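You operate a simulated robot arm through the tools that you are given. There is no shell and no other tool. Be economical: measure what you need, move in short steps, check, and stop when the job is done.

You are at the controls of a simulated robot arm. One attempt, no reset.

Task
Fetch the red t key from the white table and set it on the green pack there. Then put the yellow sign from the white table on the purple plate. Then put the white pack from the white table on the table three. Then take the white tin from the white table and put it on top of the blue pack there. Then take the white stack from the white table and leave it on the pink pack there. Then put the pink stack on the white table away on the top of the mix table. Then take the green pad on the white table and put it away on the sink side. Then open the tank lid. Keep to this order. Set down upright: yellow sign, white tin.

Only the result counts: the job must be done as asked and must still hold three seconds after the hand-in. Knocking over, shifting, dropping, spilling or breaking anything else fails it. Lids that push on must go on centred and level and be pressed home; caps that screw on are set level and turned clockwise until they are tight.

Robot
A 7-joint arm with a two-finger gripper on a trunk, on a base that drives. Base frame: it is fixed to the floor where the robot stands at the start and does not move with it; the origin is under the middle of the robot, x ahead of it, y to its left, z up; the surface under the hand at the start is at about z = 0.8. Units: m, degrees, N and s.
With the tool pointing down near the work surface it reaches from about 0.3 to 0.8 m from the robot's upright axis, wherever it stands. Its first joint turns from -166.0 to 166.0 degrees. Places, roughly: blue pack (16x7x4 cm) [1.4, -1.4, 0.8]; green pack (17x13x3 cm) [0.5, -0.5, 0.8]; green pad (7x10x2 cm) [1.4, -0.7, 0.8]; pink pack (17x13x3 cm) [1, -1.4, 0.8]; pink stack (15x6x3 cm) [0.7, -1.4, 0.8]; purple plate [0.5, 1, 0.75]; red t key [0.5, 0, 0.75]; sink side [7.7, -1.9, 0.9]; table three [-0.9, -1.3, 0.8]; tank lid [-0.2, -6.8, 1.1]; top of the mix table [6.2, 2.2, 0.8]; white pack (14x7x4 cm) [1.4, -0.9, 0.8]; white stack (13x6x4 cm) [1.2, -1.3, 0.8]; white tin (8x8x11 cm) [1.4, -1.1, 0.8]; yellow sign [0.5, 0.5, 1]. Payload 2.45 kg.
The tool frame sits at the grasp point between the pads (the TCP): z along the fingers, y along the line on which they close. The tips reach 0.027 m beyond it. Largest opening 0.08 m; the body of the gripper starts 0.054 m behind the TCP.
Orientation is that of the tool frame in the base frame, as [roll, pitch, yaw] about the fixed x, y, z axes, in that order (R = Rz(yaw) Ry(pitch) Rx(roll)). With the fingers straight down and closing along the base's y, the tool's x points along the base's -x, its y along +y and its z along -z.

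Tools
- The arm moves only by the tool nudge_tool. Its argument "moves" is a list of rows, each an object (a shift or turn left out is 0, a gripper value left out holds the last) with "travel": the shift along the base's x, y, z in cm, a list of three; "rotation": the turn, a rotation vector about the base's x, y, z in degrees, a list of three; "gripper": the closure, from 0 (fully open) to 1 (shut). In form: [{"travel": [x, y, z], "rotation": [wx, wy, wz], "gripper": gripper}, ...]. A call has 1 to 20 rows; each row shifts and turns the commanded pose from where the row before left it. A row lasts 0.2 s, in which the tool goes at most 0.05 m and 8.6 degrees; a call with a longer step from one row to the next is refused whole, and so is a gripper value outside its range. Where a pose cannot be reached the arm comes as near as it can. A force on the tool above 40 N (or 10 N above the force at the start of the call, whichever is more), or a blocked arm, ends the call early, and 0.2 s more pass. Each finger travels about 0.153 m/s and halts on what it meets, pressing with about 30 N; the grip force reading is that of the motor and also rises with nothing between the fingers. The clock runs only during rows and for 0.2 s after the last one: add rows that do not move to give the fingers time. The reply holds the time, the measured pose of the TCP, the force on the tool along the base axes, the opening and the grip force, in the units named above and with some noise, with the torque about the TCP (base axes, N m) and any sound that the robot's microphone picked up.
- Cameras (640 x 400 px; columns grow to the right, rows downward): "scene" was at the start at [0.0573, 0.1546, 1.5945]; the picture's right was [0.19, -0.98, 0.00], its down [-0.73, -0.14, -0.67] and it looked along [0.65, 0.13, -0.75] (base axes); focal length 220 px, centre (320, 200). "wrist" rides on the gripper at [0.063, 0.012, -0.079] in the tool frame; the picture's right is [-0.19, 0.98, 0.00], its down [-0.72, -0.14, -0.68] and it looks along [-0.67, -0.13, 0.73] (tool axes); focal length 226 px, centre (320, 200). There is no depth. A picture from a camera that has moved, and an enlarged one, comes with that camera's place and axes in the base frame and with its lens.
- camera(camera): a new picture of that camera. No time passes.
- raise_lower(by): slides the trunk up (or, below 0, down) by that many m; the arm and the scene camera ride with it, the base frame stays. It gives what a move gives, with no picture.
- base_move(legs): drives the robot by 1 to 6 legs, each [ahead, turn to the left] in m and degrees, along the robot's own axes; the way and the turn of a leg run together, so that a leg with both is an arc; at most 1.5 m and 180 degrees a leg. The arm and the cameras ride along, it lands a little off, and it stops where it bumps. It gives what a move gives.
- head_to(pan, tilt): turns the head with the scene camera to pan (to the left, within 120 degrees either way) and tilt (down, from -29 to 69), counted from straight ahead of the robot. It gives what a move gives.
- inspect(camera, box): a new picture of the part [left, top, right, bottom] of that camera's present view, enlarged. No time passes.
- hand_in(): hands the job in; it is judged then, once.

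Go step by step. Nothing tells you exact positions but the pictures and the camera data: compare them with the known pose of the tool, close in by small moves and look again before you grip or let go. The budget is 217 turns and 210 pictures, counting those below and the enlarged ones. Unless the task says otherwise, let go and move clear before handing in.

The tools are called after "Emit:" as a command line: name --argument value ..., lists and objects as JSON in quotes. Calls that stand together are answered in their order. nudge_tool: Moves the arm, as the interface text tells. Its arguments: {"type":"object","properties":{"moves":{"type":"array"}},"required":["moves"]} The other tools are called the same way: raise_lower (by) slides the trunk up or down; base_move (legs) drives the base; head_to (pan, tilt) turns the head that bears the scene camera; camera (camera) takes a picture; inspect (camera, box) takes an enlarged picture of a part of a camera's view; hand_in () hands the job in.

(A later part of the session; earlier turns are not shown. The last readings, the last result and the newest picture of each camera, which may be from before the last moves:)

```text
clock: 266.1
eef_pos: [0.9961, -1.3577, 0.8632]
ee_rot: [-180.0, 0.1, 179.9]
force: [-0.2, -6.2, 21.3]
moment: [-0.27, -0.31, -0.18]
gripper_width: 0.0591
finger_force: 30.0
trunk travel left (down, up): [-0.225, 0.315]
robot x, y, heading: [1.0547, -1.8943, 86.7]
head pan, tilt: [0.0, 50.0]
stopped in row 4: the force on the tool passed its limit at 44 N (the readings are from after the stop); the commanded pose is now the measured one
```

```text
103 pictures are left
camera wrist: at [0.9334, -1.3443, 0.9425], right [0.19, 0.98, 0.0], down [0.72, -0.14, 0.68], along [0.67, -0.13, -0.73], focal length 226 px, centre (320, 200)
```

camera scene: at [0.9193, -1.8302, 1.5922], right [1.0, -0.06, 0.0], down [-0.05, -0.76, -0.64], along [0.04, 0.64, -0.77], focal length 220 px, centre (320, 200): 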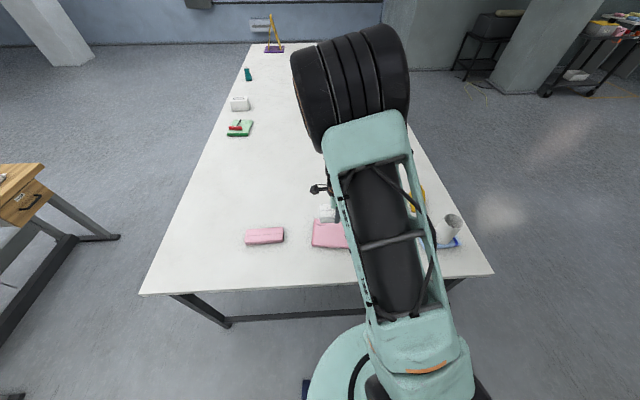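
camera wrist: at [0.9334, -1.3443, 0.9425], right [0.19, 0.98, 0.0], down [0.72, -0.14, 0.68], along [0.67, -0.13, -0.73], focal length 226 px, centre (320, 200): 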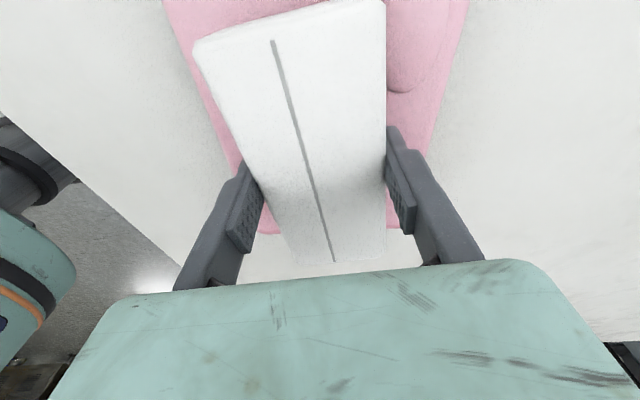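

Contact. Release and rise.

Emit:
nudge_tool --moves '[{"travel": [0, 0, 0.2]}, {"gripper": 0.2}, {"gripper": 0.1}, {"gripper": 0.1}, {"travel": [0, 0, 1]}, {"travel": [0, 0, 3]}, {"travel": [0, 0, 4]}, {"travel": [0, 0, 4.5]}, {"travel": [0, 0, 4.5]}, {"travel": [0, 0, 0]}]'

Emit:
camera --camera "wrist"

Emit:
camera --camera "scene"

```text
clock: 268.3
eef_pos: [0.9992, -1.3585, 1.0331]
ee_rot: [-179.9, 0.2, -180.0]
force: [0.6, -1.3, 0.1]
moment: [0.03, 0.0, 0.01]
gripper_width: 0.072
finger_force: 0.1
trunk travel left (down, up): [-0.225, 0.315]
robot x, y, heading: [1.0552, -1.8974, 86.7]
head pan, tilt: [0.0, 50.0]
```

```text
102 pictures are left
camera wrist: at [0.9344, -1.3447, 1.1129], right [0.19, 0.98, 0.0], down [0.72, -0.14, 0.68], along [0.67, -0.13, -0.73], focal length 226 px, centre (320, 200)
```

wrist: 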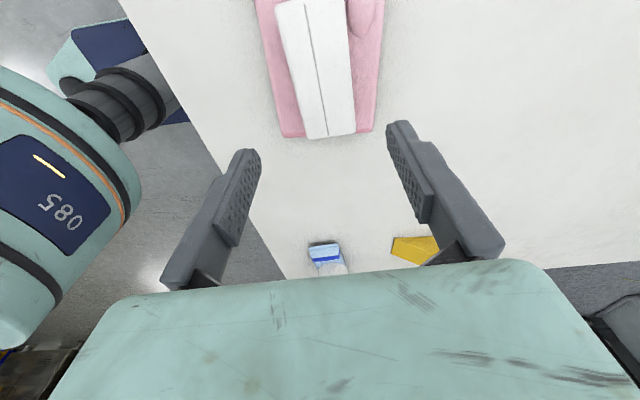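

```text
101 pictures are left
camera scene: at [0.9193, -1.8305, 1.5921], right [1.0, -0.06, 0.0], down [-0.05, -0.76, -0.64], along [0.04, 0.64, -0.77], focal length 220 px, centre (320, 200)
```

scene: 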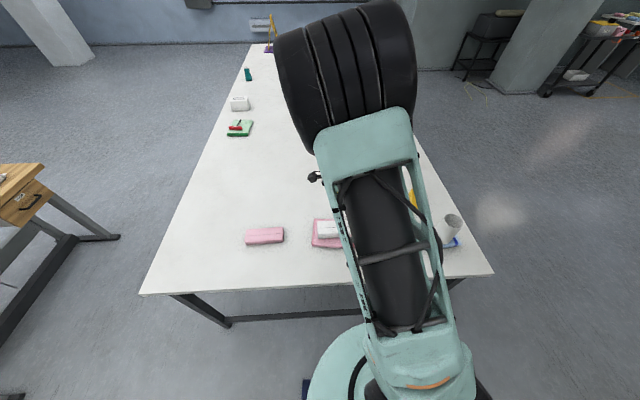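

The white stack sits on the pink pack. Next: pink stack near [0.732, -1.36], long axis along x. Hover over it.

Emit:
nudge_tool --moves '[{"travel": [-3, 0, 0], "gripper": 0}, {"travel": [-4, 0, 0]}, {"travel": [-4, 0, 0]}, {"travel": [-4, 0, 0]}, {"travel": [-4, 0, 0]}, {"travel": [-4, 0, 0]}, {"travel": [-3.7, 0, -1.5]}, {"travel": [0, 0, -2]}, {"travel": [0, 0, 0]}]'

Emit:
camera --camera "wrist"

```text
clock: 270.3
eef_pos: [0.7297, -1.3563, 0.998]
ee_rot: [-179.8, 0.2, 179.9]
force: [-0.3, 0.5, -0.2]
moment: [0.0, 0.02, 0.0]
gripper_width: 0.0801
finger_force: 0.0
trunk travel left (down, up): [-0.225, 0.315]
robot x, y, heading: [1.0554, -1.8933, 86.5]
head pan, tilt: [0.0, 50.0]
```

```text
100 pictures are left
camera wrist: at [0.6656, -1.3423, 1.0775], right [0.19, 0.98, 0.0], down [0.72, -0.14, 0.68], along [0.67, -0.13, -0.73], focal length 226 px, centre (320, 200)
```

wrist: 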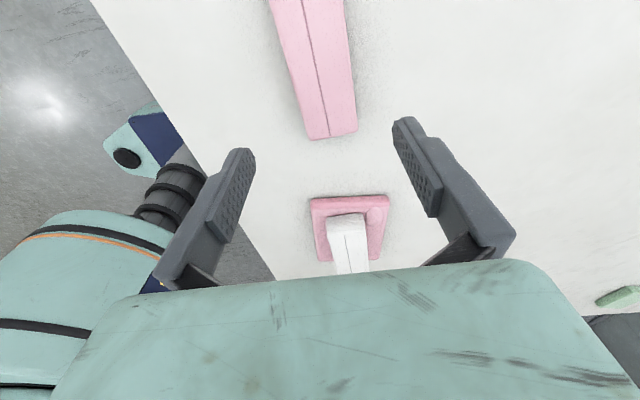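

Stack centre [0.717, -1.3535], 6 cm wide. Align, descend, grip, lift.

Emit:
nudge_tool --moves '[{"travel": [-1.2, 0.25, -4]}, {"travel": [0, 0, -4]}, {"travel": [0, 0, -2]}, {"travel": [0, 0, 0]}]'

Emit:
camera --camera "wrist"

```text
clock: 271.3
eef_pos: [0.7178, -1.3554, 0.8981]
ee_rot: [-179.8, 0.2, 180.0]
force: [0.6, -0.1, -0.3]
moment: [0.03, 0.03, 0.02]
gripper_width: 0.0801
finger_force: 0.0
trunk travel left (down, up): [-0.225, 0.315]
robot x, y, heading: [1.0558, -1.8988, 86.4]
head pan, tilt: [0.0, 50.0]
```

```text
99 pictures are left
camera wrist: at [0.6531, -1.3425, 0.9771], right [0.19, 0.98, 0.0], down [0.72, -0.14, 0.68], along [0.67, -0.13, -0.73], focal length 226 px, centre (320, 200)
```

wrist: 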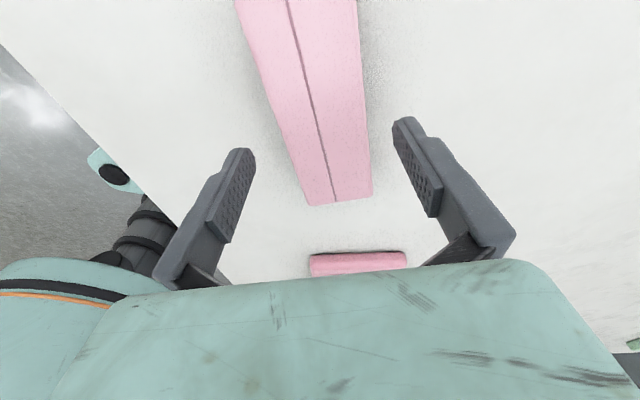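

Emit:
nudge_tool --moves '[{"travel": [0, 0.1, -2]}, {"travel": [0, 0, -2]}, {"travel": [0, 0, -1.8]}, {"travel": [0, 0, 0]}, {"gripper": 0.5}, {"gripper": 1}, {"gripper": 1}, {"gripper": 1}, {"travel": [0, 0, 1]}, {"travel": [0, 0, 2]}, {"travel": [0, 0, 3]}, {"travel": [0, 0, 4]}, {"travel": [0, 0, 4]}, {"travel": [0, 0, 0]}]'

Emit:
camera --camera "wrist"

```text
clock: 274.3
eef_pos: [0.718, -1.3546, 0.9789]
ee_rot: [-179.8, 0.2, 180.0]
force: [0.7, 0.4, -0.1]
moment: [0.0, 0.04, 0.01]
gripper_width: 0.0587
finger_force: 30.5
trunk travel left (down, up): [-0.225, 0.315]
robot x, y, heading: [1.0553, -1.8967, 86.6]
head pan, tilt: [0.0, 50.0]
```

```text
98 pictures are left
camera wrist: at [0.6538, -1.3397, 1.0592], right [0.19, 0.98, 0.0], down [0.72, -0.14, 0.68], along [0.67, -0.13, -0.73], focal length 226 px, centre (320, 200)
```

wrist: 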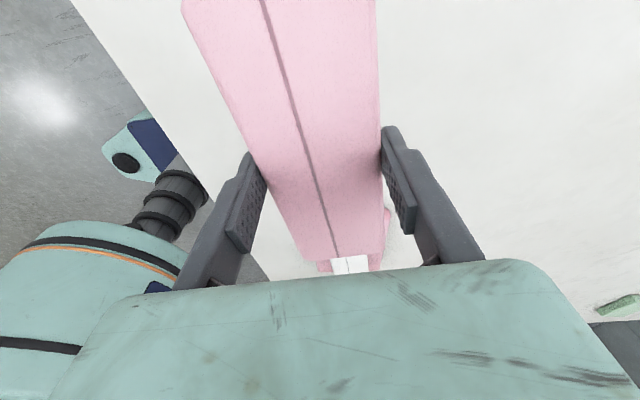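

Pink stack held. Raise, retract, turn to face +x and look for the mix table at [6.2, 2.2].

Emit:
nudge_tool --moves '[{"travel": [0, 0, 4.8]}, {"travel": [0, 0, 4.8]}, {"travel": [0, 0, 4.8]}, {"travel": [0, 0, 4.8]}, {"travel": [1, 0, 4.5]}, {"travel": [4, -0.5, 2.5]}, {"travel": [4.5, -1, 0]}, {"travel": [4.5, -1, 0]}, {"travel": [4.5, -1, 0]}, {"travel": [4.5, -1, 0]}, {"travel": [4.5, -1, 0]}, {"travel": [4.5, -1, 0]}, {"travel": [4.5, -1, 0]}, {"travel": [0, -1, 0]}, {"travel": [0, 0, 0]}]'

Emit:
base_move --legs '[[0, -86.6]]'

Emit:
head_to --pan 11 --tilt 12

Emit:
camera --camera "scene"

```text
clock: 277.5
eef_pos: [1.0844, -1.4383, 1.2368]
ee_rot: [-179.4, 0.3, 179.8]
force: [-0.2, 0.2, 0.3]
moment: [0.01, 0.01, -0.01]
gripper_width: 0.0587
finger_force: 29.9
trunk travel left (down, up): [-0.225, 0.315]
robot x, y, heading: [1.0547, -1.8929, 86.8]
head pan, tilt: [0.0, 50.0]
```

```text
clock: 281.8
eef_pos: [1.5135, -1.9075, 1.2398]
ee_rot: [-179.5, 0.2, 91.8]
force: [0.1, 0.7, -0.4]
moment: [0.04, 0.0, 0.0]
gripper_width: 0.0587
finger_force: 30.2
trunk travel left (down, up): [-0.225, 0.315]
robot x, y, heading: [1.056, -1.8956, -1.4]
head pan, tilt: [0.0, 50.0]
```

```text
clock: 282.8
eef_pos: [1.5137, -1.9065, 1.2376]
ee_rot: [-179.4, 0.3, 91.9]
force: [0.4, -0.2, -0.4]
moment: [-0.03, 0.0, -0.03]
gripper_width: 0.0585
finger_force: 29.6
trunk travel left (down, up): [-0.225, 0.315]
robot x, y, heading: [1.0572, -1.8973, -1.6]
head pan, tilt: [11.0, 12.0]
```

```text
97 pictures are left
camera scene: at [1.1331, -1.7503, 1.644], right [0.05, -1.0, 0.0], down [-0.28, -0.01, -0.96], along [0.96, 0.05, -0.28], focal length 220 px, centre (320, 200)
```

scene: 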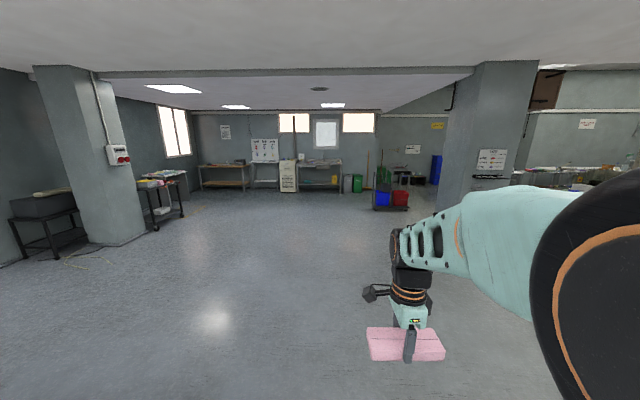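

The mix table should be to the left behind the pillar's cart. I'll drive diagonally across the open floor and look again.

Emit:
base_move --legs '[[1.1, 0], [0, 41.5], [1.5, 0], [1.0, 0]]'

Emit:
head_to --pan 10 --tilt 15

Emit:
camera --camera "scene"

```text
clock: 302.3
eef_pos: [4.4461, -0.0211, 1.2368]
ee_rot: [-179.3, 0.3, 132.8]
force: [-0.2, -0.2, 0.3]
moment: [0.01, 0.05, 0.03]
gripper_width: 0.0585
finger_force: 30.4
trunk travel left (down, up): [-0.225, 0.315]
robot x, y, heading: [4.0915, -0.316, 39.6]
head pan, tilt: [11.0, 12.0]
```

```text
clock: 302.9
eef_pos: [4.4468, -0.0209, 1.2372]
ee_rot: [-179.3, 0.4, 132.9]
force: [-0.5, 0.4, 0.1]
moment: [0.0, -0.03, 0.0]
gripper_width: 0.0586
finger_force: 30.0
trunk travel left (down, up): [-0.225, 0.315]
robot x, y, heading: [4.0946, -0.3138, 39.5]
head pan, tilt: [10.0, 15.0]
```

```text
96 pictures are left
camera scene: at [4.0557, -0.1516, 1.648], right [0.7, -0.72, 0.0], down [-0.17, -0.17, -0.97], along [0.7, 0.68, -0.24], focal length 220 px, centre (320, 200)
```

scene: 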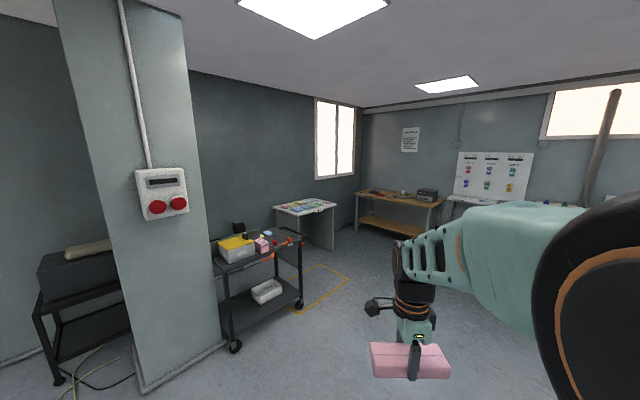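

Emit:
inspect --camera "scene" --box '[205, 180, 355, 280]'

```text
4.00 times, centred on (280, 230) of scene
camera zoom: at [4.0557, -0.1516, 1.648], right [0.7, -0.72, 0.0], down [-0.17, -0.17, -0.97], along [0.7, 0.68, -0.24], focal length 878 px, centre (480, 80)
```

zoom: 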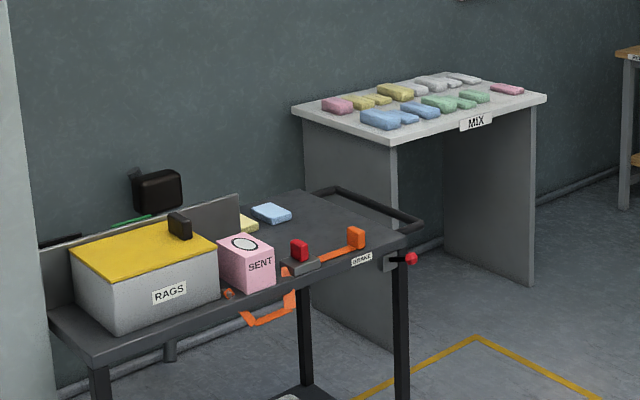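

The MIX table is confirmed: top spans x 5.75–6.5, y 1.88–2.45, facing -y, with several packs on it. I'll drive in front of it.

Emit:
base_move --legs '[[0, -15], [1.1, 0], [1.1, 0], [0, 65.5], [0.55, 0]]'

Emit:
head_to --pan 0 --tilt 40

Emit:
camera --camera "scene"

Emit:
camera --camera "wrist"

```text
clock: 320.5
eef_pos: [6.118, 1.5995, 1.2368]
ee_rot: [-179.2, 0.3, -177.0]
force: [-0.8, 0.1, -0.7]
moment: [-0.04, 0.01, -0.01]
gripper_width: 0.0586
finger_force: 29.9
trunk travel left (down, up): [-0.225, 0.315]
robot x, y, heading: [6.1138, 1.1422, 89.4]
head pan, tilt: [10.0, 15.0]
```

```text
clock: 321.4
eef_pos: [6.1184, 1.5981, 1.2367]
ee_rot: [-179.3, 0.3, -177.0]
force: [0.0, -0.1, -0.1]
moment: [-0.01, 0.01, 0.02]
gripper_width: 0.0583
finger_force: 30.2
trunk travel left (down, up): [-0.225, 0.315]
robot x, y, heading: [6.117, 1.1424, 90.0]
head pan, tilt: [0.0, 40.0]
```

```text
94 pictures are left
camera scene: at [5.9755, 1.2066, 1.6064], right [1.0, -0.01, 0.0], down [0.0, -0.64, -0.77], along [0.0, 0.77, -0.64], focal length 220 px, centre (320, 200)
```

scene: 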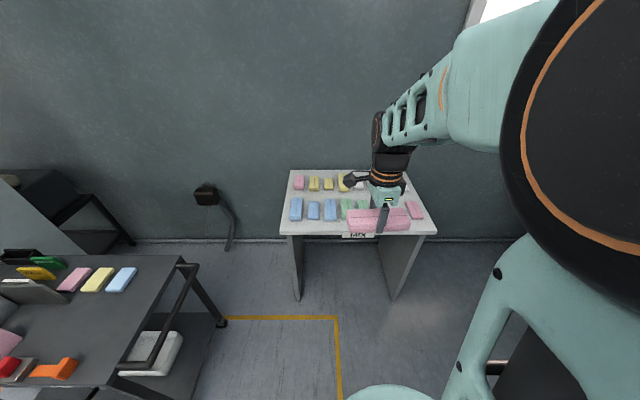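

```text
93 pictures are left
camera wrist: at [6.0534, 1.6097, 1.3169], right [0.14, 0.99, -0.01], down [0.72, -0.1, 0.69], along [0.68, -0.1, -0.73], focal length 226 px, centre (320, 200)
```

wrist: 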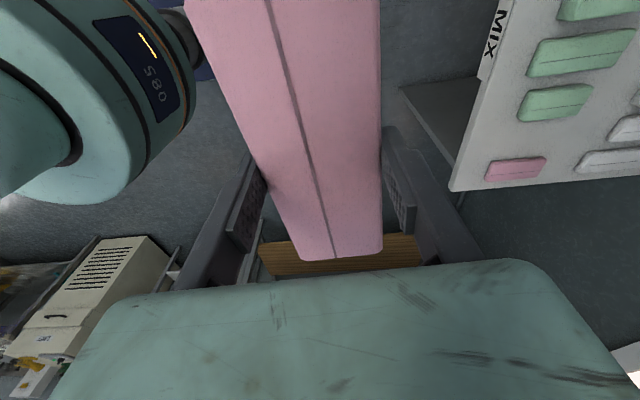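

The packs stand in two rows with perhaps a 10 cm free strip in front. I'll move the hand aside to see it all.

Emit:
nudge_tool --moves '[{"travel": [4, -1, 0]}, {"travel": [4, -1, 0]}, {"travel": [4, -1, 0]}, {"travel": [4, -1, 0]}, {"travel": [4, -1, 0]}, {"travel": [0, 0, 0]}]'

Emit:
inspect --camera "scene" --box '[270, 150, 450, 260]'

Emit:
camera --camera "wrist"

```text
clock: 322.8
eef_pos: [6.3186, 1.5478, 1.2381]
ee_rot: [-179.3, 0.4, -177.0]
force: [-0.1, -0.3, -0.3]
moment: [0.0, 0.03, 0.01]
gripper_width: 0.0586
finger_force: 30.0
trunk travel left (down, up): [-0.225, 0.315]
robot x, y, heading: [6.1162, 1.1422, 89.6]
head pan, tilt: [0.0, 40.0]
```

```text
3.56 times, centred on (360, 205) of scene
camera zoom: at [5.9758, 1.2064, 1.6064], right [1.0, -0.01, 0.0], down [0.0, -0.64, -0.77], along [0.0, 0.77, -0.64], focal length 781 px, centre (178, 182)
```

zoom: 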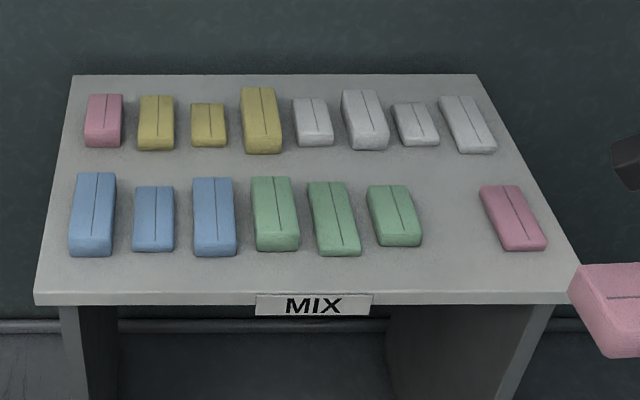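

```text
91 pictures are left
camera wrist: at [6.2543, 1.5597, 1.3169], right [0.14, 0.99, -0.01], down [0.72, -0.1, 0.69], along [0.68, -0.1, -0.73], focal length 226 px, centre (320, 200)
```

wrist: 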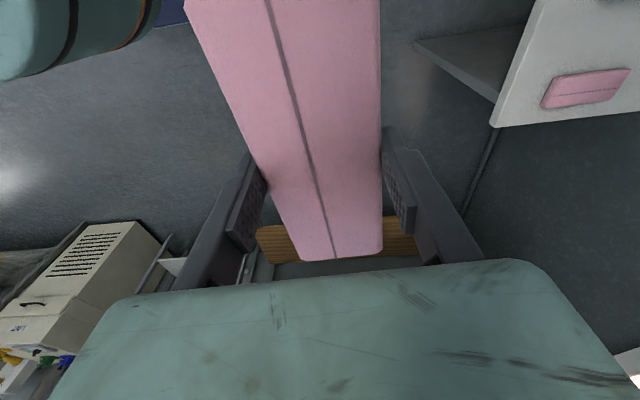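

There's a clear gap in the front row between the last green pack and the pink one, centred about [6.392, 2.09], ~11.5 cm wide. I'll turn the stack to lie along y and drive 0.35 m closer.

Emit:
nudge_tool --moves '[{"rotation": [0, 0, 8]}, {"rotation": [0, 0, 8]}, {"rotation": [0, 0, 8]}, {"rotation": [0, 0, 8]}, {"rotation": [0, 0, 8]}, {"rotation": [0, 0, 8]}, {"rotation": [0, 0, 8]}, {"rotation": [0, 0, 8]}, {"rotation": [0, 0, 8]}, {"rotation": [0, 0, 8]}, {"rotation": [0, 0, 7]}, {"travel": [0, 0, 0]}]'

Emit:
base_move --legs '[[0.33, 0]]'

Emit:
camera --camera "wrist"

Emit:
camera --camera "scene"

```text
clock: 325.4
eef_pos: [6.3189, 1.549, 1.2381]
ee_rot: [-179.3, 0.2, -89.8]
force: [-0.4, 0.6, -0.3]
moment: [0.03, 0.03, -0.02]
gripper_width: 0.0589
finger_force: 29.2
trunk travel left (down, up): [-0.225, 0.315]
robot x, y, heading: [6.117, 1.1401, 90.0]
head pan, tilt: [0.0, 40.0]
```

```text
clock: 327.6
eef_pos: [6.3204, 1.8831, 1.2375]
ee_rot: [-179.3, 0.4, -90.0]
force: [-0.3, 0.9, -0.2]
moment: [-0.01, 0.04, 0.01]
gripper_width: 0.0587
finger_force: 29.8
trunk travel left (down, up): [-0.225, 0.315]
robot x, y, heading: [6.1184, 1.4771, 89.6]
head pan, tilt: [0.0, 40.0]
```

```text
90 pictures are left
camera wrist: at [6.3067, 1.8203, 1.3168], right [-0.98, 0.19, -0.01], down [0.13, 0.71, 0.69], along [0.14, 0.67, -0.73], focal length 226 px, centre (320, 200)
```

wrist: 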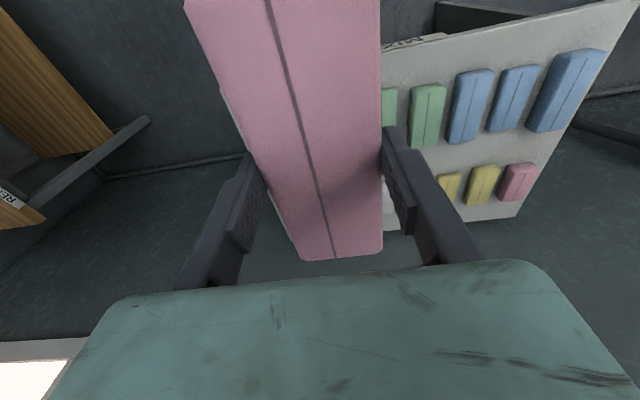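

```text
89 pictures are left
camera scene: at [5.9777, 1.5412, 1.6063], right [1.0, -0.01, 0.0], down [0.0, -0.64, -0.77], along [0.0, 0.77, -0.64], focal length 220 px, centre (320, 200)
```

scene: 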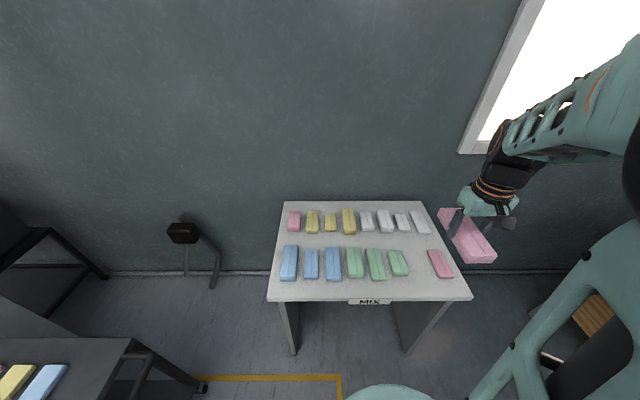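

Emit:
inspect --camera "scene" --box '[340, 190, 490, 310]'

```text
3.33 times, centred on (415, 250) of scene
camera zoom: at [5.9777, 1.5412, 1.6063], right [1.0, -0.01, 0.0], down [0.0, -0.64, -0.77], along [0.0, 0.77, -0.64], focal length 732 px, centre (3, 33)
```

zoom: 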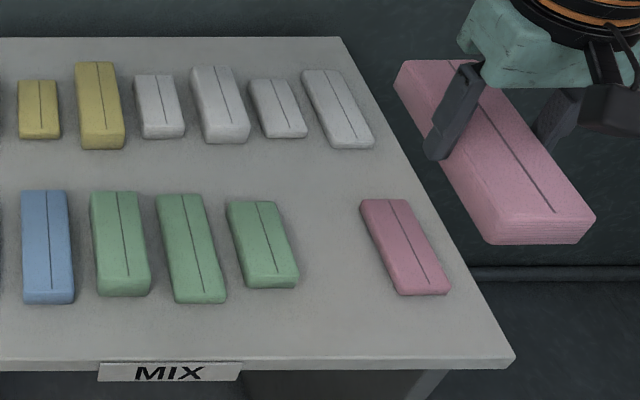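

Table top z ≈ 0.811; gap is x 6.328–6.442. I'll move to [6.385, 2.066] and lower.

Emit:
nudge_tool --moves '[{"travel": [1.3, 3.6, 0], "rotation": [0.5, 0, 0]}, {"travel": [1.3, 3.7, 0]}, {"travel": [1.3, 3.7, 0]}, {"travel": [1.3, 3.7, -1]}, {"travel": [1.3, 3.6, -2]}, {"travel": [0, 0, -4.5]}, {"travel": [0, 0, -4.5]}, {"travel": [0, 0, -4.5]}, {"travel": [0, 0, -4.5]}, {"travel": [0, 0, -4.5]}, {"travel": [0, 0, -4]}, {"travel": [0, 0, 0]}]'

Emit:
camera --camera "wrist"

Emit:
inspect --camera "scene" --box '[340, 190, 490, 310]'

```text
clock: 330.2
eef_pos: [6.3866, 2.0645, 0.9421]
ee_rot: [-179.3, 0.8, -90.0]
force: [0.0, 1.7, -0.4]
moment: [0.02, 0.01, 0.01]
gripper_width: 0.0588
finger_force: 30.4
trunk travel left (down, up): [-0.225, 0.315]
robot x, y, heading: [6.1179, 1.4753, 89.7]
head pan, tilt: [0.0, 40.0]
```

```text
87 pictures are left
camera wrist: at [6.3719, 2.0013, 1.0204], right [-0.98, 0.19, -0.01], down [0.13, 0.71, 0.69], along [0.14, 0.68, -0.72], focal length 226 px, centre (320, 200)
```

wrist: 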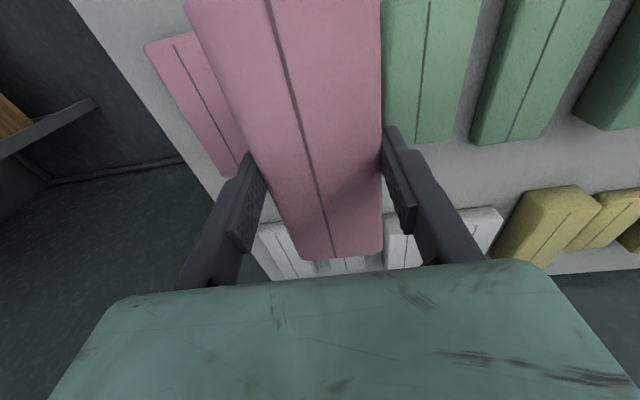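

```text
3.33 times, centred on (415, 250) of scene
camera zoom: at [5.9779, 1.5406, 1.6064], right [1.0, -0.01, 0.0], down [0.0, -0.64, -0.77], along [0.0, 0.77, -0.64], focal length 732 px, centre (3, 33)
```

zoom: 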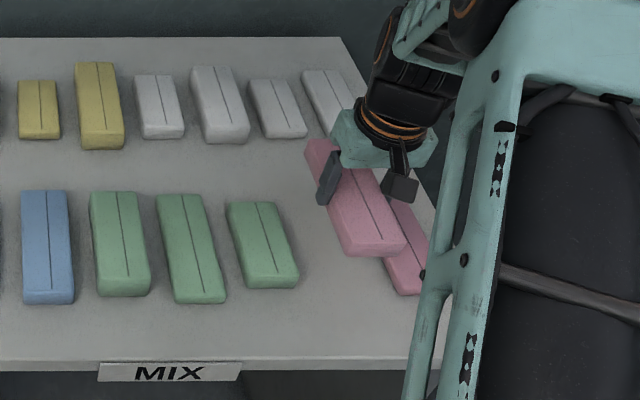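

Emit:
nudge_tool --moves '[{"travel": [0.3, 0, -2.5]}, {"travel": [0, 0, -2]}, {"travel": [0, 0, -1]}, {"travel": [0, 0, 0]}]'

Emit:
camera --camera "wrist"

Emit:
inspect --camera "scene" --box '[340, 190, 490, 310]'

```text
clock: 331.2
eef_pos: [6.388, 2.0652, 0.8862]
ee_rot: [-179.3, 0.9, -90.0]
force: [1.1, 0.6, 0.0]
moment: [0.0, 0.01, -0.03]
gripper_width: 0.059
finger_force: 30.0
trunk travel left (down, up): [-0.225, 0.315]
robot x, y, heading: [6.1171, 1.4762, 89.6]
head pan, tilt: [0.0, 40.0]
```

```text
85 pictures are left
camera wrist: at [6.3738, 2.0025, 0.9649], right [-0.98, 0.19, -0.01], down [0.13, 0.71, 0.69], along [0.14, 0.68, -0.72], focal length 226 px, centre (320, 200)
```

wrist: 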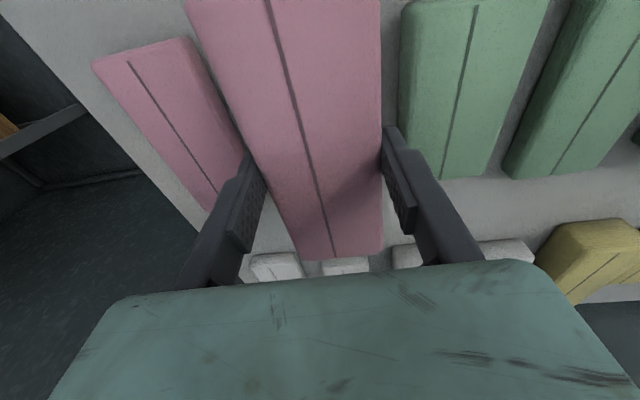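

```text
3.33 times, centred on (415, 250) of scene
camera zoom: at [5.9779, 1.5406, 1.6064], right [1.0, -0.01, 0.0], down [0.0, -0.64, -0.77], along [0.0, 0.77, -0.64], focal length 732 px, centre (3, 33)
```

zoom: 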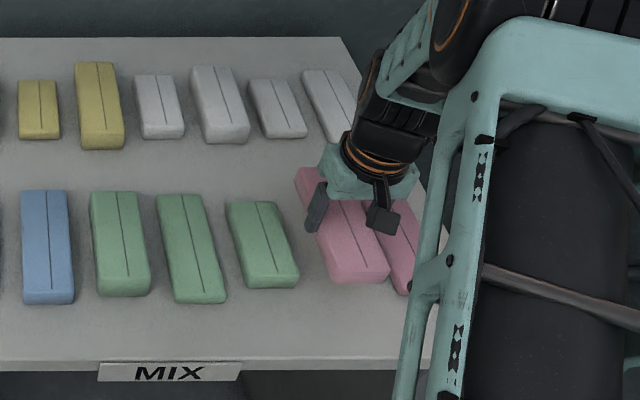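

Gap clearance about 1 cm on each side. Nudge +0.3 cm and lower to contact.

Emit:
nudge_tool --moves '[{"travel": [0.3, 0, -1]}, {"travel": [0, 0, -1]}, {"travel": [0, 0, -0.8]}, {"travel": [0, 0, -0.4]}, {"travel": [0, 0, -0.3]}, {"travel": [0, 0, -0.3]}, {"travel": [0, 0, -0.2]}, {"travel": [0, 0, 0]}]'

Emit:
camera --camera "wrist"

```text
clock: 333.0
eef_pos: [6.391, 2.0647, 0.8472]
ee_rot: [-179.3, 0.9, -90.0]
force: [-0.4, -0.3, 0.1]
moment: [0.02, -0.02, -0.02]
gripper_width: 0.0589
finger_force: 30.0
trunk travel left (down, up): [-0.225, 0.315]
robot x, y, heading: [6.1188, 1.4765, 89.7]
head pan, tilt: [0.0, 40.0]
```

```text
83 pictures are left
camera wrist: at [6.3777, 2.0014, 0.9262], right [-0.98, 0.19, -0.01], down [0.13, 0.71, 0.69], along [0.14, 0.68, -0.72], focal length 226 px, centre (320, 200)
```

wrist: 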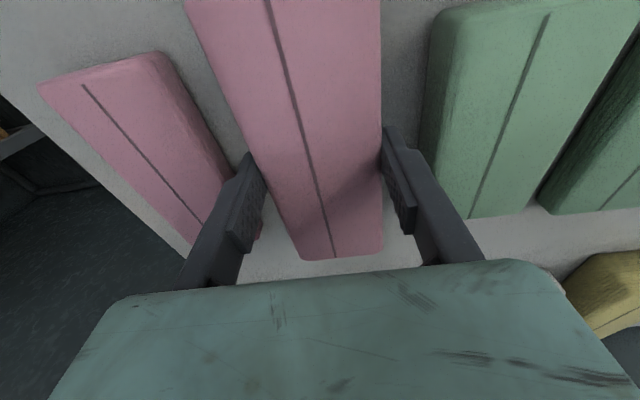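

Emit:
nudge_tool --moves '[{"travel": [0, 0, -0.2]}, {"travel": [0, 0, -0.2]}, {"travel": [0, 0, -0.2]}, {"travel": [0, 0, -0.2]}, {"travel": [0, 0, -0.2]}, {"travel": [0, 0, 0]}]'

```text
clock: 334.4
eef_pos: [6.3913, 2.0653, 0.8397]
ee_rot: [-179.3, 1.0, -90.1]
force: [-1.0, -1.3, 21.9]
moment: [-0.46, 0.69, 0.0]
gripper_width: 0.0587
finger_force: 29.4
trunk travel left (down, up): [-0.225, 0.315]
robot x, y, heading: [6.1184, 1.4741, 90.0]
head pan, tilt: [0.0, 40.0]
```

Contact at 22 N. Open slightly and rise straight.

Emit:
nudge_tool --moves '[{"travel": [0, 0, 0.2]}, {"gripper": 0.17}, {"gripper": 0.17}, {"gripper": 0.17}, {"travel": [0, 0, 1]}, {"travel": [0, 0, 2]}, {"travel": [0, 0, 3]}, {"travel": [0, 0, 4.5]}, {"travel": [0, 0, 4.5]}, {"travel": [0, 0, 0]}]'

Emit:
camera --camera "wrist"

Emit:
inspect --camera "scene" --box '[340, 190, 490, 310]'

```text
clock: 336.6
eef_pos: [6.3917, 2.0662, 0.9878]
ee_rot: [-179.4, 0.7, -90.0]
force: [-0.6, -0.4, -0.9]
moment: [-0.05, -0.02, 0.02]
gripper_width: 0.0663
finger_force: 0.3
trunk travel left (down, up): [-0.225, 0.315]
robot x, y, heading: [6.1167, 1.4742, 89.6]
head pan, tilt: [0.0, 40.0]
```

```text
82 pictures are left
camera wrist: at [6.3775, 2.0021, 1.0673], right [-0.98, 0.19, -0.01], down [0.13, 0.71, 0.69], along [0.14, 0.68, -0.72], focal length 226 px, centre (320, 200)
```

wrist: 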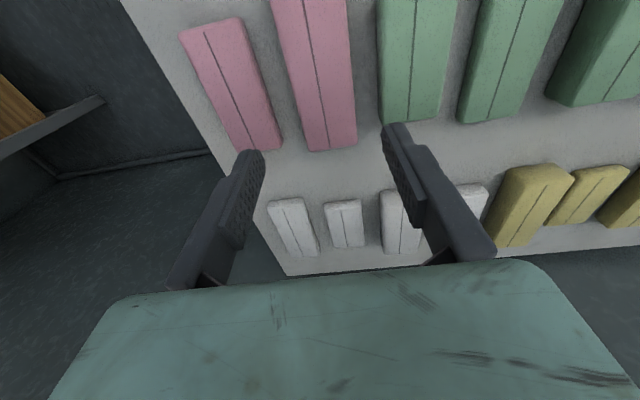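

```text
3.33 times, centred on (415, 250) of scene
camera zoom: at [5.9777, 1.5405, 1.6063], right [1.0, -0.01, 0.0], down [0.0, -0.64, -0.77], along [0.0, 0.77, -0.64], focal length 732 px, centre (3, 33)
```

zoom: 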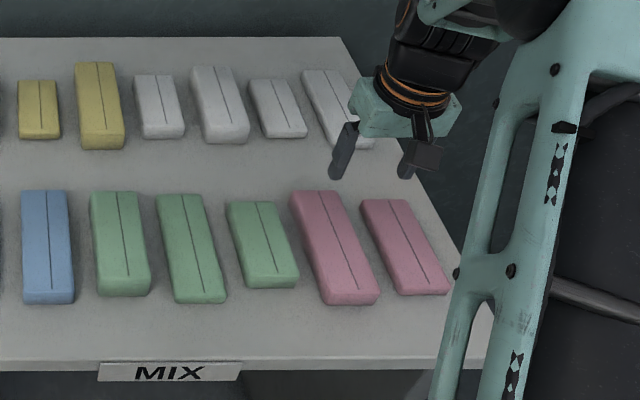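

The pink stack is in the gap on the MIX table. Next the green pad: retract, back away and drive to the far side of the white table.

Emit:
nudge_tool --moves '[{"travel": [0, 0, 4.8], "gripper": 0}, {"travel": [0, 0, 4.8]}, {"travel": [0, 0, 4.8]}, {"travel": [0, 0, 4.8]}, {"travel": [-1, -1, 4.5]}, {"travel": [-4, -2, 1]}, {"travel": [-4.5, -2, 0]}, {"travel": [-4.5, -2, 0]}, {"travel": [-4.5, -2, 0]}, {"travel": [-4.5, -2, 0]}, {"travel": [-4, -2, 0]}, {"travel": [0, 0, 0]}]'

Emit:
base_move --legs '[[0, 90], [0, 90], [0.92, 0]]'

```text
clock: 339.2
eef_pos: [6.1218, 1.9326, 1.2353]
ee_rot: [-179.3, 0.6, -90.1]
force: [-0.6, 0.2, 0.9]
moment: [0.01, 0.03, -0.02]
gripper_width: 0.0799
finger_force: 0.0
trunk travel left (down, up): [-0.225, 0.315]
robot x, y, heading: [6.1167, 1.4776, 89.4]
head pan, tilt: [0.0, 40.0]
```

```text
clock: 351.8
eef_pos: [6.1115, 0.1067, 1.236]
ee_rot: [-179.3, 0.8, 89.9]
force: [-0.2, -0.3, 0.8]
moment: [0.07, 0.01, -0.04]
gripper_width: 0.0799
finger_force: 0.1
trunk travel left (down, up): [-0.225, 0.315]
robot x, y, heading: [6.1128, 0.5659, -90.5]
head pan, tilt: [0.0, 40.0]
```

Emit:
base_move --legs '[[0, -72.1], [1.5, 0], [1.5, 0], [0.7, 0]]'

Emit:
head_to --pan 0 --tilt 30

Emit:
camera --camera "scene"

```text
clock: 372.9
eef_pos: [2.1679, -0.7021, 1.2362]
ee_rot: [-179.4, 0.8, 17.9]
force: [-1.2, -0.2, -0.2]
moment: [0.01, -0.05, 0.02]
gripper_width: 0.08
finger_force: 0.0
trunk travel left (down, up): [-0.225, 0.315]
robot x, y, heading: [2.605, -0.5594, -162.4]
head pan, tilt: [0.0, 40.0]
```

```text
clock: 373.6
eef_pos: [2.1683, -0.7007, 1.2368]
ee_rot: [-179.3, 0.8, 17.9]
force: [0.1, -0.1, -0.3]
moment: [-0.03, 0.02, -0.02]
gripper_width: 0.0798
finger_force: 0.1
trunk travel left (down, up): [-0.225, 0.315]
robot x, y, heading: [2.6063, -0.5637, -162.4]
head pan, tilt: [0.0, 30.0]
```

```text
80 pictures are left
camera scene: at [2.581, -0.7191, 1.6217], right [-0.3, 0.95, 0.0], down [0.48, 0.15, -0.87], along [-0.82, -0.26, -0.5], focal length 220 px, centre (320, 200)
```

scene: 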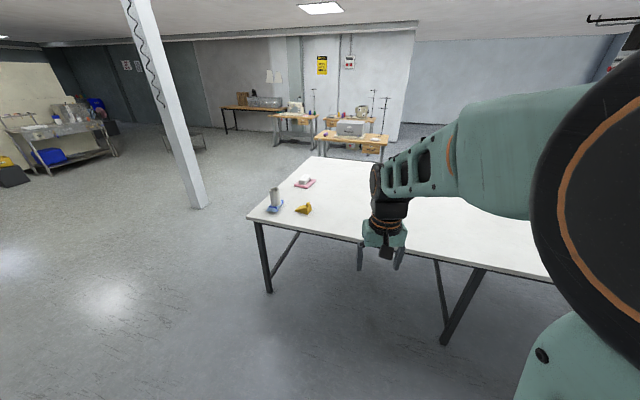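

Emit:
base_move --legs '[[0.62, 0], [0, -17.5]]'

Emit:
head_to --pan 0 --tilt 50

Emit:
camera --camera "scene"

Emit:
camera --camera "wrist"

```text
clock: 378.1
eef_pos: [1.5538, -0.7643, 1.2361]
ee_rot: [-179.3, 0.8, 1.1]
force: [0.2, 0.1, 0.1]
moment: [-0.02, -0.01, 0.0]
gripper_width: 0.0801
finger_force: 0.1
trunk travel left (down, up): [-0.225, 0.315]
robot x, y, heading: [2.0101, -0.7572, -178.9]
head pan, tilt: [0.0, 30.0]
```

```text
clock: 378.9
eef_pos: [1.5536, -0.764, 1.2351]
ee_rot: [-179.3, 0.6, 1.1]
force: [-0.7, -0.7, -0.3]
moment: [-0.04, -0.04, -0.01]
gripper_width: 0.0797
finger_force: 0.1
trunk travel left (down, up): [-0.225, 0.315]
robot x, y, heading: [2.0126, -0.7581, -179.0]
head pan, tilt: [0.0, 50.0]
```

```text
79 pictures are left
camera scene: at [1.9477, -0.8982, 1.607], right [0.01, 1.0, 0.0], down [0.64, -0.01, -0.77], along [-0.77, 0.01, -0.64], focal length 220 px, centre (320, 200)
```

scene: 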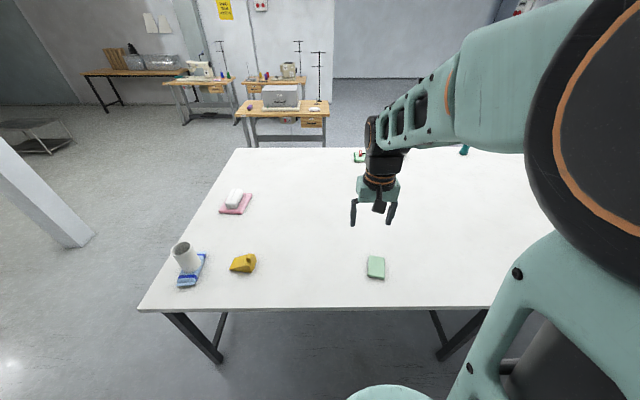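

```text
78 pictures are left
camera wrist: at [1.6168, -0.7751, 1.314], right [-0.18, -0.98, -0.01], down [-0.71, 0.12, 0.69], along [-0.68, 0.13, -0.72], focal length 226 px, centre (320, 200)
```

wrist: 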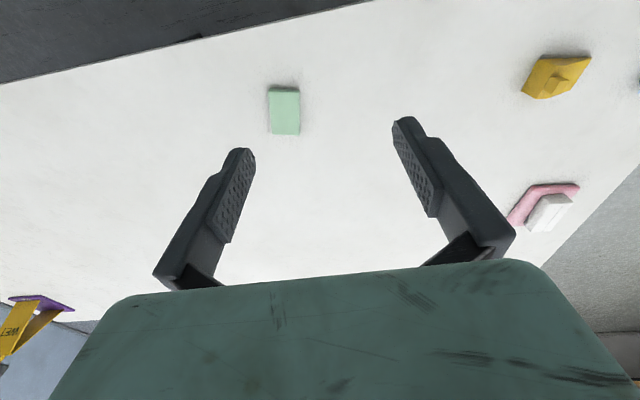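

The green pad is at about [1.432, -0.66], long axis turned ~15° from x. I'll rotate to match and hover.

Emit:
nudge_tool --moves '[{"travel": [-3, 2.5, 0], "rotation": [0, 0, -8]}, {"travel": [-3, 2.6, 0], "rotation": [0, 0, -7.6]}, {"travel": [-3, 2.6, -2]}, {"travel": [-3.1, 2.6, -2]}, {"travel": [0, 0, -4.5]}, {"travel": [0, 0, -4.5]}, {"travel": [0, 0, -4.5]}, {"travel": [0, 0, -4.5]}, {"travel": [0, 0, -2.5]}, {"travel": [0, 0, 0]}]'

Emit:
camera --camera "wrist"

```text
clock: 381.1
eef_pos: [1.4339, -0.6626, 0.9897]
ee_rot: [-179.3, 0.7, -14.5]
force: [0.0, -0.1, -0.2]
moment: [0.01, 0.01, -0.01]
gripper_width: 0.08
finger_force: 0.0
trunk travel left (down, up): [-0.225, 0.315]
robot x, y, heading: [2.011, -0.7602, -179.1]
head pan, tilt: [0.0, 50.0]
```

```text
77 pictures are left
camera wrist: at [1.4917, -0.6905, 1.069], right [-0.43, -0.9, -0.01], down [-0.65, 0.31, 0.69], along [-0.62, 0.31, -0.72], focal length 226 px, centre (320, 200)
```

wrist: 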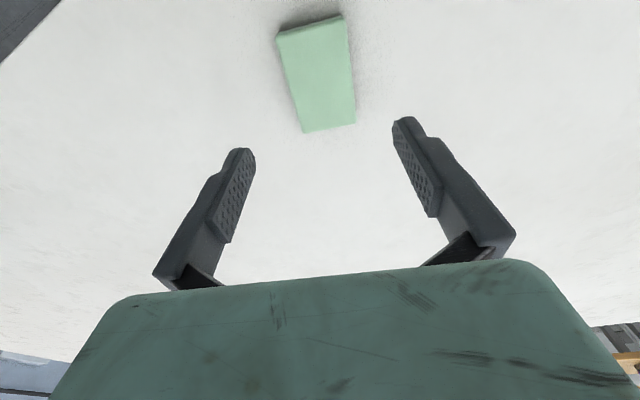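

Emit:
nudge_tool --moves '[{"travel": [-0.7, 0.45, -4], "rotation": [0, 0, 1]}, {"travel": [0, 0, -4]}, {"travel": [0, 0, -2.5]}, {"travel": [0, 0, 0]}]'

Emit:
camera --camera "wrist"

```text
clock: 382.1
eef_pos: [1.4239, -0.6561, 0.8854]
ee_rot: [-179.4, 0.8, -13.4]
force: [-0.6, 0.1, 0.1]
moment: [0.0, 0.02, -0.01]
gripper_width: 0.0798
finger_force: 0.1
trunk travel left (down, up): [-0.225, 0.315]
robot x, y, heading: [2.0111, -0.7577, -178.9]
head pan, tilt: [0.0, 50.0]
```

```text
76 pictures are left
camera wrist: at [1.4837, -0.6829, 0.9642], right [-0.42, -0.91, -0.01], down [-0.66, 0.29, 0.69], along [-0.63, 0.29, -0.72], focal length 226 px, centre (320, 200)
```

wrist: 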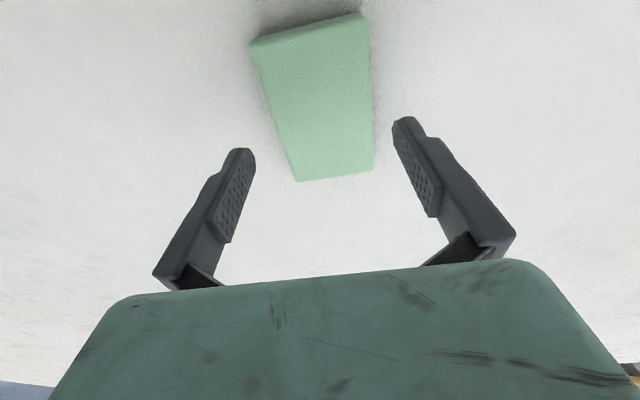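

Emit:
nudge_tool --moves '[{"travel": [0.3, -0.3, -2]}, {"travel": [0, 0, -1.7]}, {"travel": [0, 0, -0.6]}, {"travel": [0, 0, -0.4]}, {"travel": [0, 0, 0]}, {"gripper": 0.5}, {"gripper": 1}, {"gripper": 1}, {"gripper": 1}]'

Emit:
camera --camera "wrist"

```text
clock: 384.1
eef_pos: [1.4276, -0.6595, 0.8395]
ee_rot: [-179.3, 0.8, -13.5]
force: [-0.6, 0.3, 0.2]
moment: [-0.05, 0.01, 0.0]
gripper_width: 0.0652
finger_force: 30.1
trunk travel left (down, up): [-0.225, 0.315]
robot x, y, heading: [2.0112, -0.7586, -179.2]
head pan, tilt: [0.0, 50.0]
```

```text
75 pictures are left
camera wrist: at [1.4865, -0.6866, 0.9187], right [-0.42, -0.91, -0.01], down [-0.66, 0.29, 0.69], along [-0.63, 0.29, -0.72], focal length 226 px, centre (320, 200)
```

wrist: 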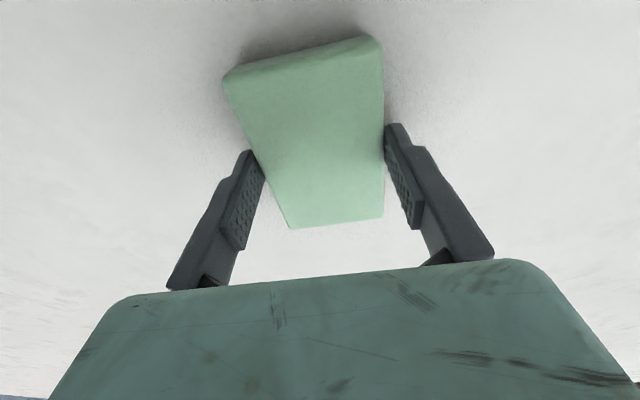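

Gripped (65 mm). Lift in steps and check.

Emit:
nudge_tool --moves '[{"travel": [0, 0, 0.7]}, {"travel": [0, 0, 1.5]}, {"travel": [0, 0, 3]}, {"travel": [0, 0, 4.5]}, {"travel": [0, 0, 4.8]}, {"travel": [0, 0, 4.8]}, {"travel": [0, 0, 4.8]}, {"travel": [0, 0, 4.8]}, {"travel": [1, 0, 4.8]}, {"travel": [3, -2, 3]}, {"travel": [4, -2, 2]}, {"travel": [4, -3, 0]}, {"travel": [0, -2, 0]}, {"travel": [0, 0, 0]}]'

Emit:
camera --camera "wrist"

```text
clock: 387.1
eef_pos: [1.5464, -0.75, 1.2277]
ee_rot: [-179.2, 0.8, -13.5]
force: [0.5, -0.4, -0.9]
moment: [-0.01, 0.0, -0.02]
gripper_width: 0.0647
finger_force: 30.3
trunk travel left (down, up): [-0.225, 0.315]
robot x, y, heading: [2.0119, -0.7588, -179.1]
head pan, tilt: [0.0, 50.0]
```

```text
74 pictures are left
camera wrist: at [1.6063, -0.7774, 1.3052], right [-0.42, -0.91, -0.01], down [-0.66, 0.3, 0.69], along [-0.63, 0.29, -0.72], focal length 226 px, centre (320, 200)
```

wrist: 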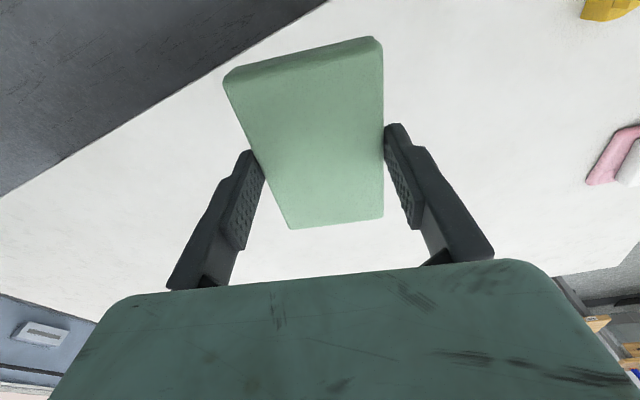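

Pad held. Now drive towards the sink bench at [7.7, -1.9].

Emit:
base_move --legs '[[0, 85], [0, 84.6], [1.5, 0], [1.5, 0], [0.3, 0]]'

Emit:
head_to --pan 5 --tilt 18

Emit:
camera --camera "scene"

```text
clock: 410.5
eef_pos: [5.6799, -1.451, 1.2271]
ee_rot: [-179.4, 0.8, 156.7]
force: [0.4, 0.2, 0.5]
moment: [0.01, -0.01, -0.03]
gripper_width: 0.0644
finger_force: 30.0
trunk travel left (down, up): [-0.225, 0.315]
robot x, y, heading: [5.2245, -1.3651, -8.6]
head pan, tilt: [0.0, 50.0]
```

```text
clock: 411.4
eef_pos: [5.6786, -1.4508, 1.2268]
ee_rot: [-179.3, 0.9, 156.6]
force: [0.6, 0.5, -1.2]
moment: [-0.03, 0.02, -0.02]
gripper_width: 0.0651
finger_force: 29.7
trunk travel left (down, up): [-0.225, 0.315]
robot x, y, heading: [5.2251, -1.3624, -9.0]
head pan, tilt: [5.0, 18.0]
```

```text
73 pictures are left
camera scene: at [5.3191, -1.2285, 1.6409], right [-0.07, -1.0, 0.0], down [-0.31, 0.02, -0.95], along [0.95, -0.07, -0.31], focal length 220 px, centre (320, 200)
```

scene: 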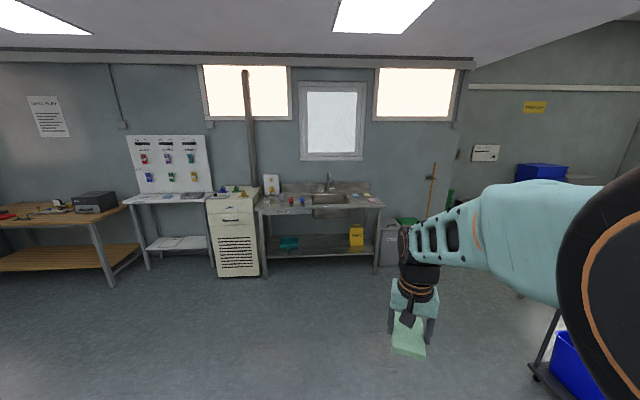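

Emit:
inspect --camera "scene" --box '[200, 160, 400, 280]'

```text
3.20 times, centred on (300, 220) of scene
camera zoom: at [5.3191, -1.2285, 1.6409], right [-0.07, -1.0, 0.0], down [-0.31, 0.02, -0.95], along [0.95, -0.07, -0.31], focal length 702 px, centre (384, 136)
```

zoom: 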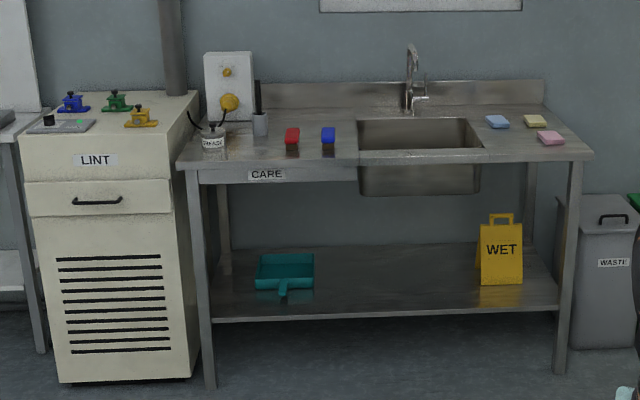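

The sink bench's right-hand end has blue, yellow and pink sponges with a free spot near [7.5, -1.8] beside the sink. I'll drive up to it.

Emit:
base_move --legs '[[0, -7.5], [1.5, 0], [0, 17]]'

Emit:
head_to --pan 0 --tilt 40

Emit:
camera --camera "scene"

```text
clock: 420.4
eef_pos: [7.1153, -1.8173, 1.2277]
ee_rot: [-179.2, 0.9, 165.4]
force: [0.1, 0.3, -0.1]
moment: [0.0, 0.03, -0.03]
gripper_width: 0.0645
finger_force: 29.7
trunk travel left (down, up): [-0.225, 0.315]
robot x, y, heading: [6.6508, -1.8004, -0.1]
head pan, tilt: [5.0, 18.0]
```

```text
clock: 421.3
eef_pos: [7.1184, -1.8185, 1.2278]
ee_rot: [-179.3, 0.8, 165.3]
force: [0.4, -0.1, 0.0]
moment: [-0.04, -0.01, 0.0]
gripper_width: 0.0648
finger_force: 29.9
trunk travel left (down, up): [-0.225, 0.315]
robot x, y, heading: [6.6518, -1.798, -0.5]
head pan, tilt: [0.0, 40.0]
```

```text
71 pictures are left
camera scene: at [6.7186, -1.6608, 1.6064], right [0.0, -1.0, 0.0], down [-0.64, 0.0, -0.77], along [0.77, 0.0, -0.64], focal length 220 px, centre (320, 200)
```

scene: 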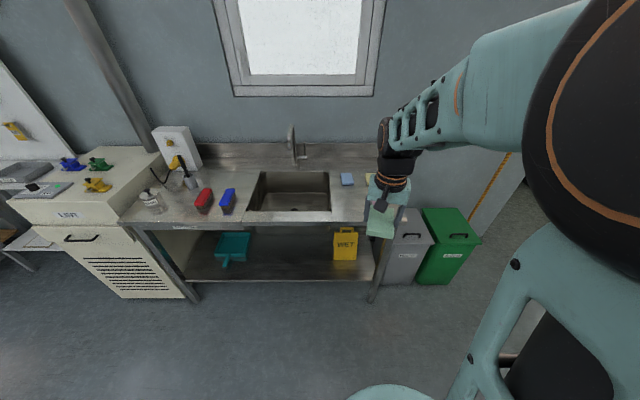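

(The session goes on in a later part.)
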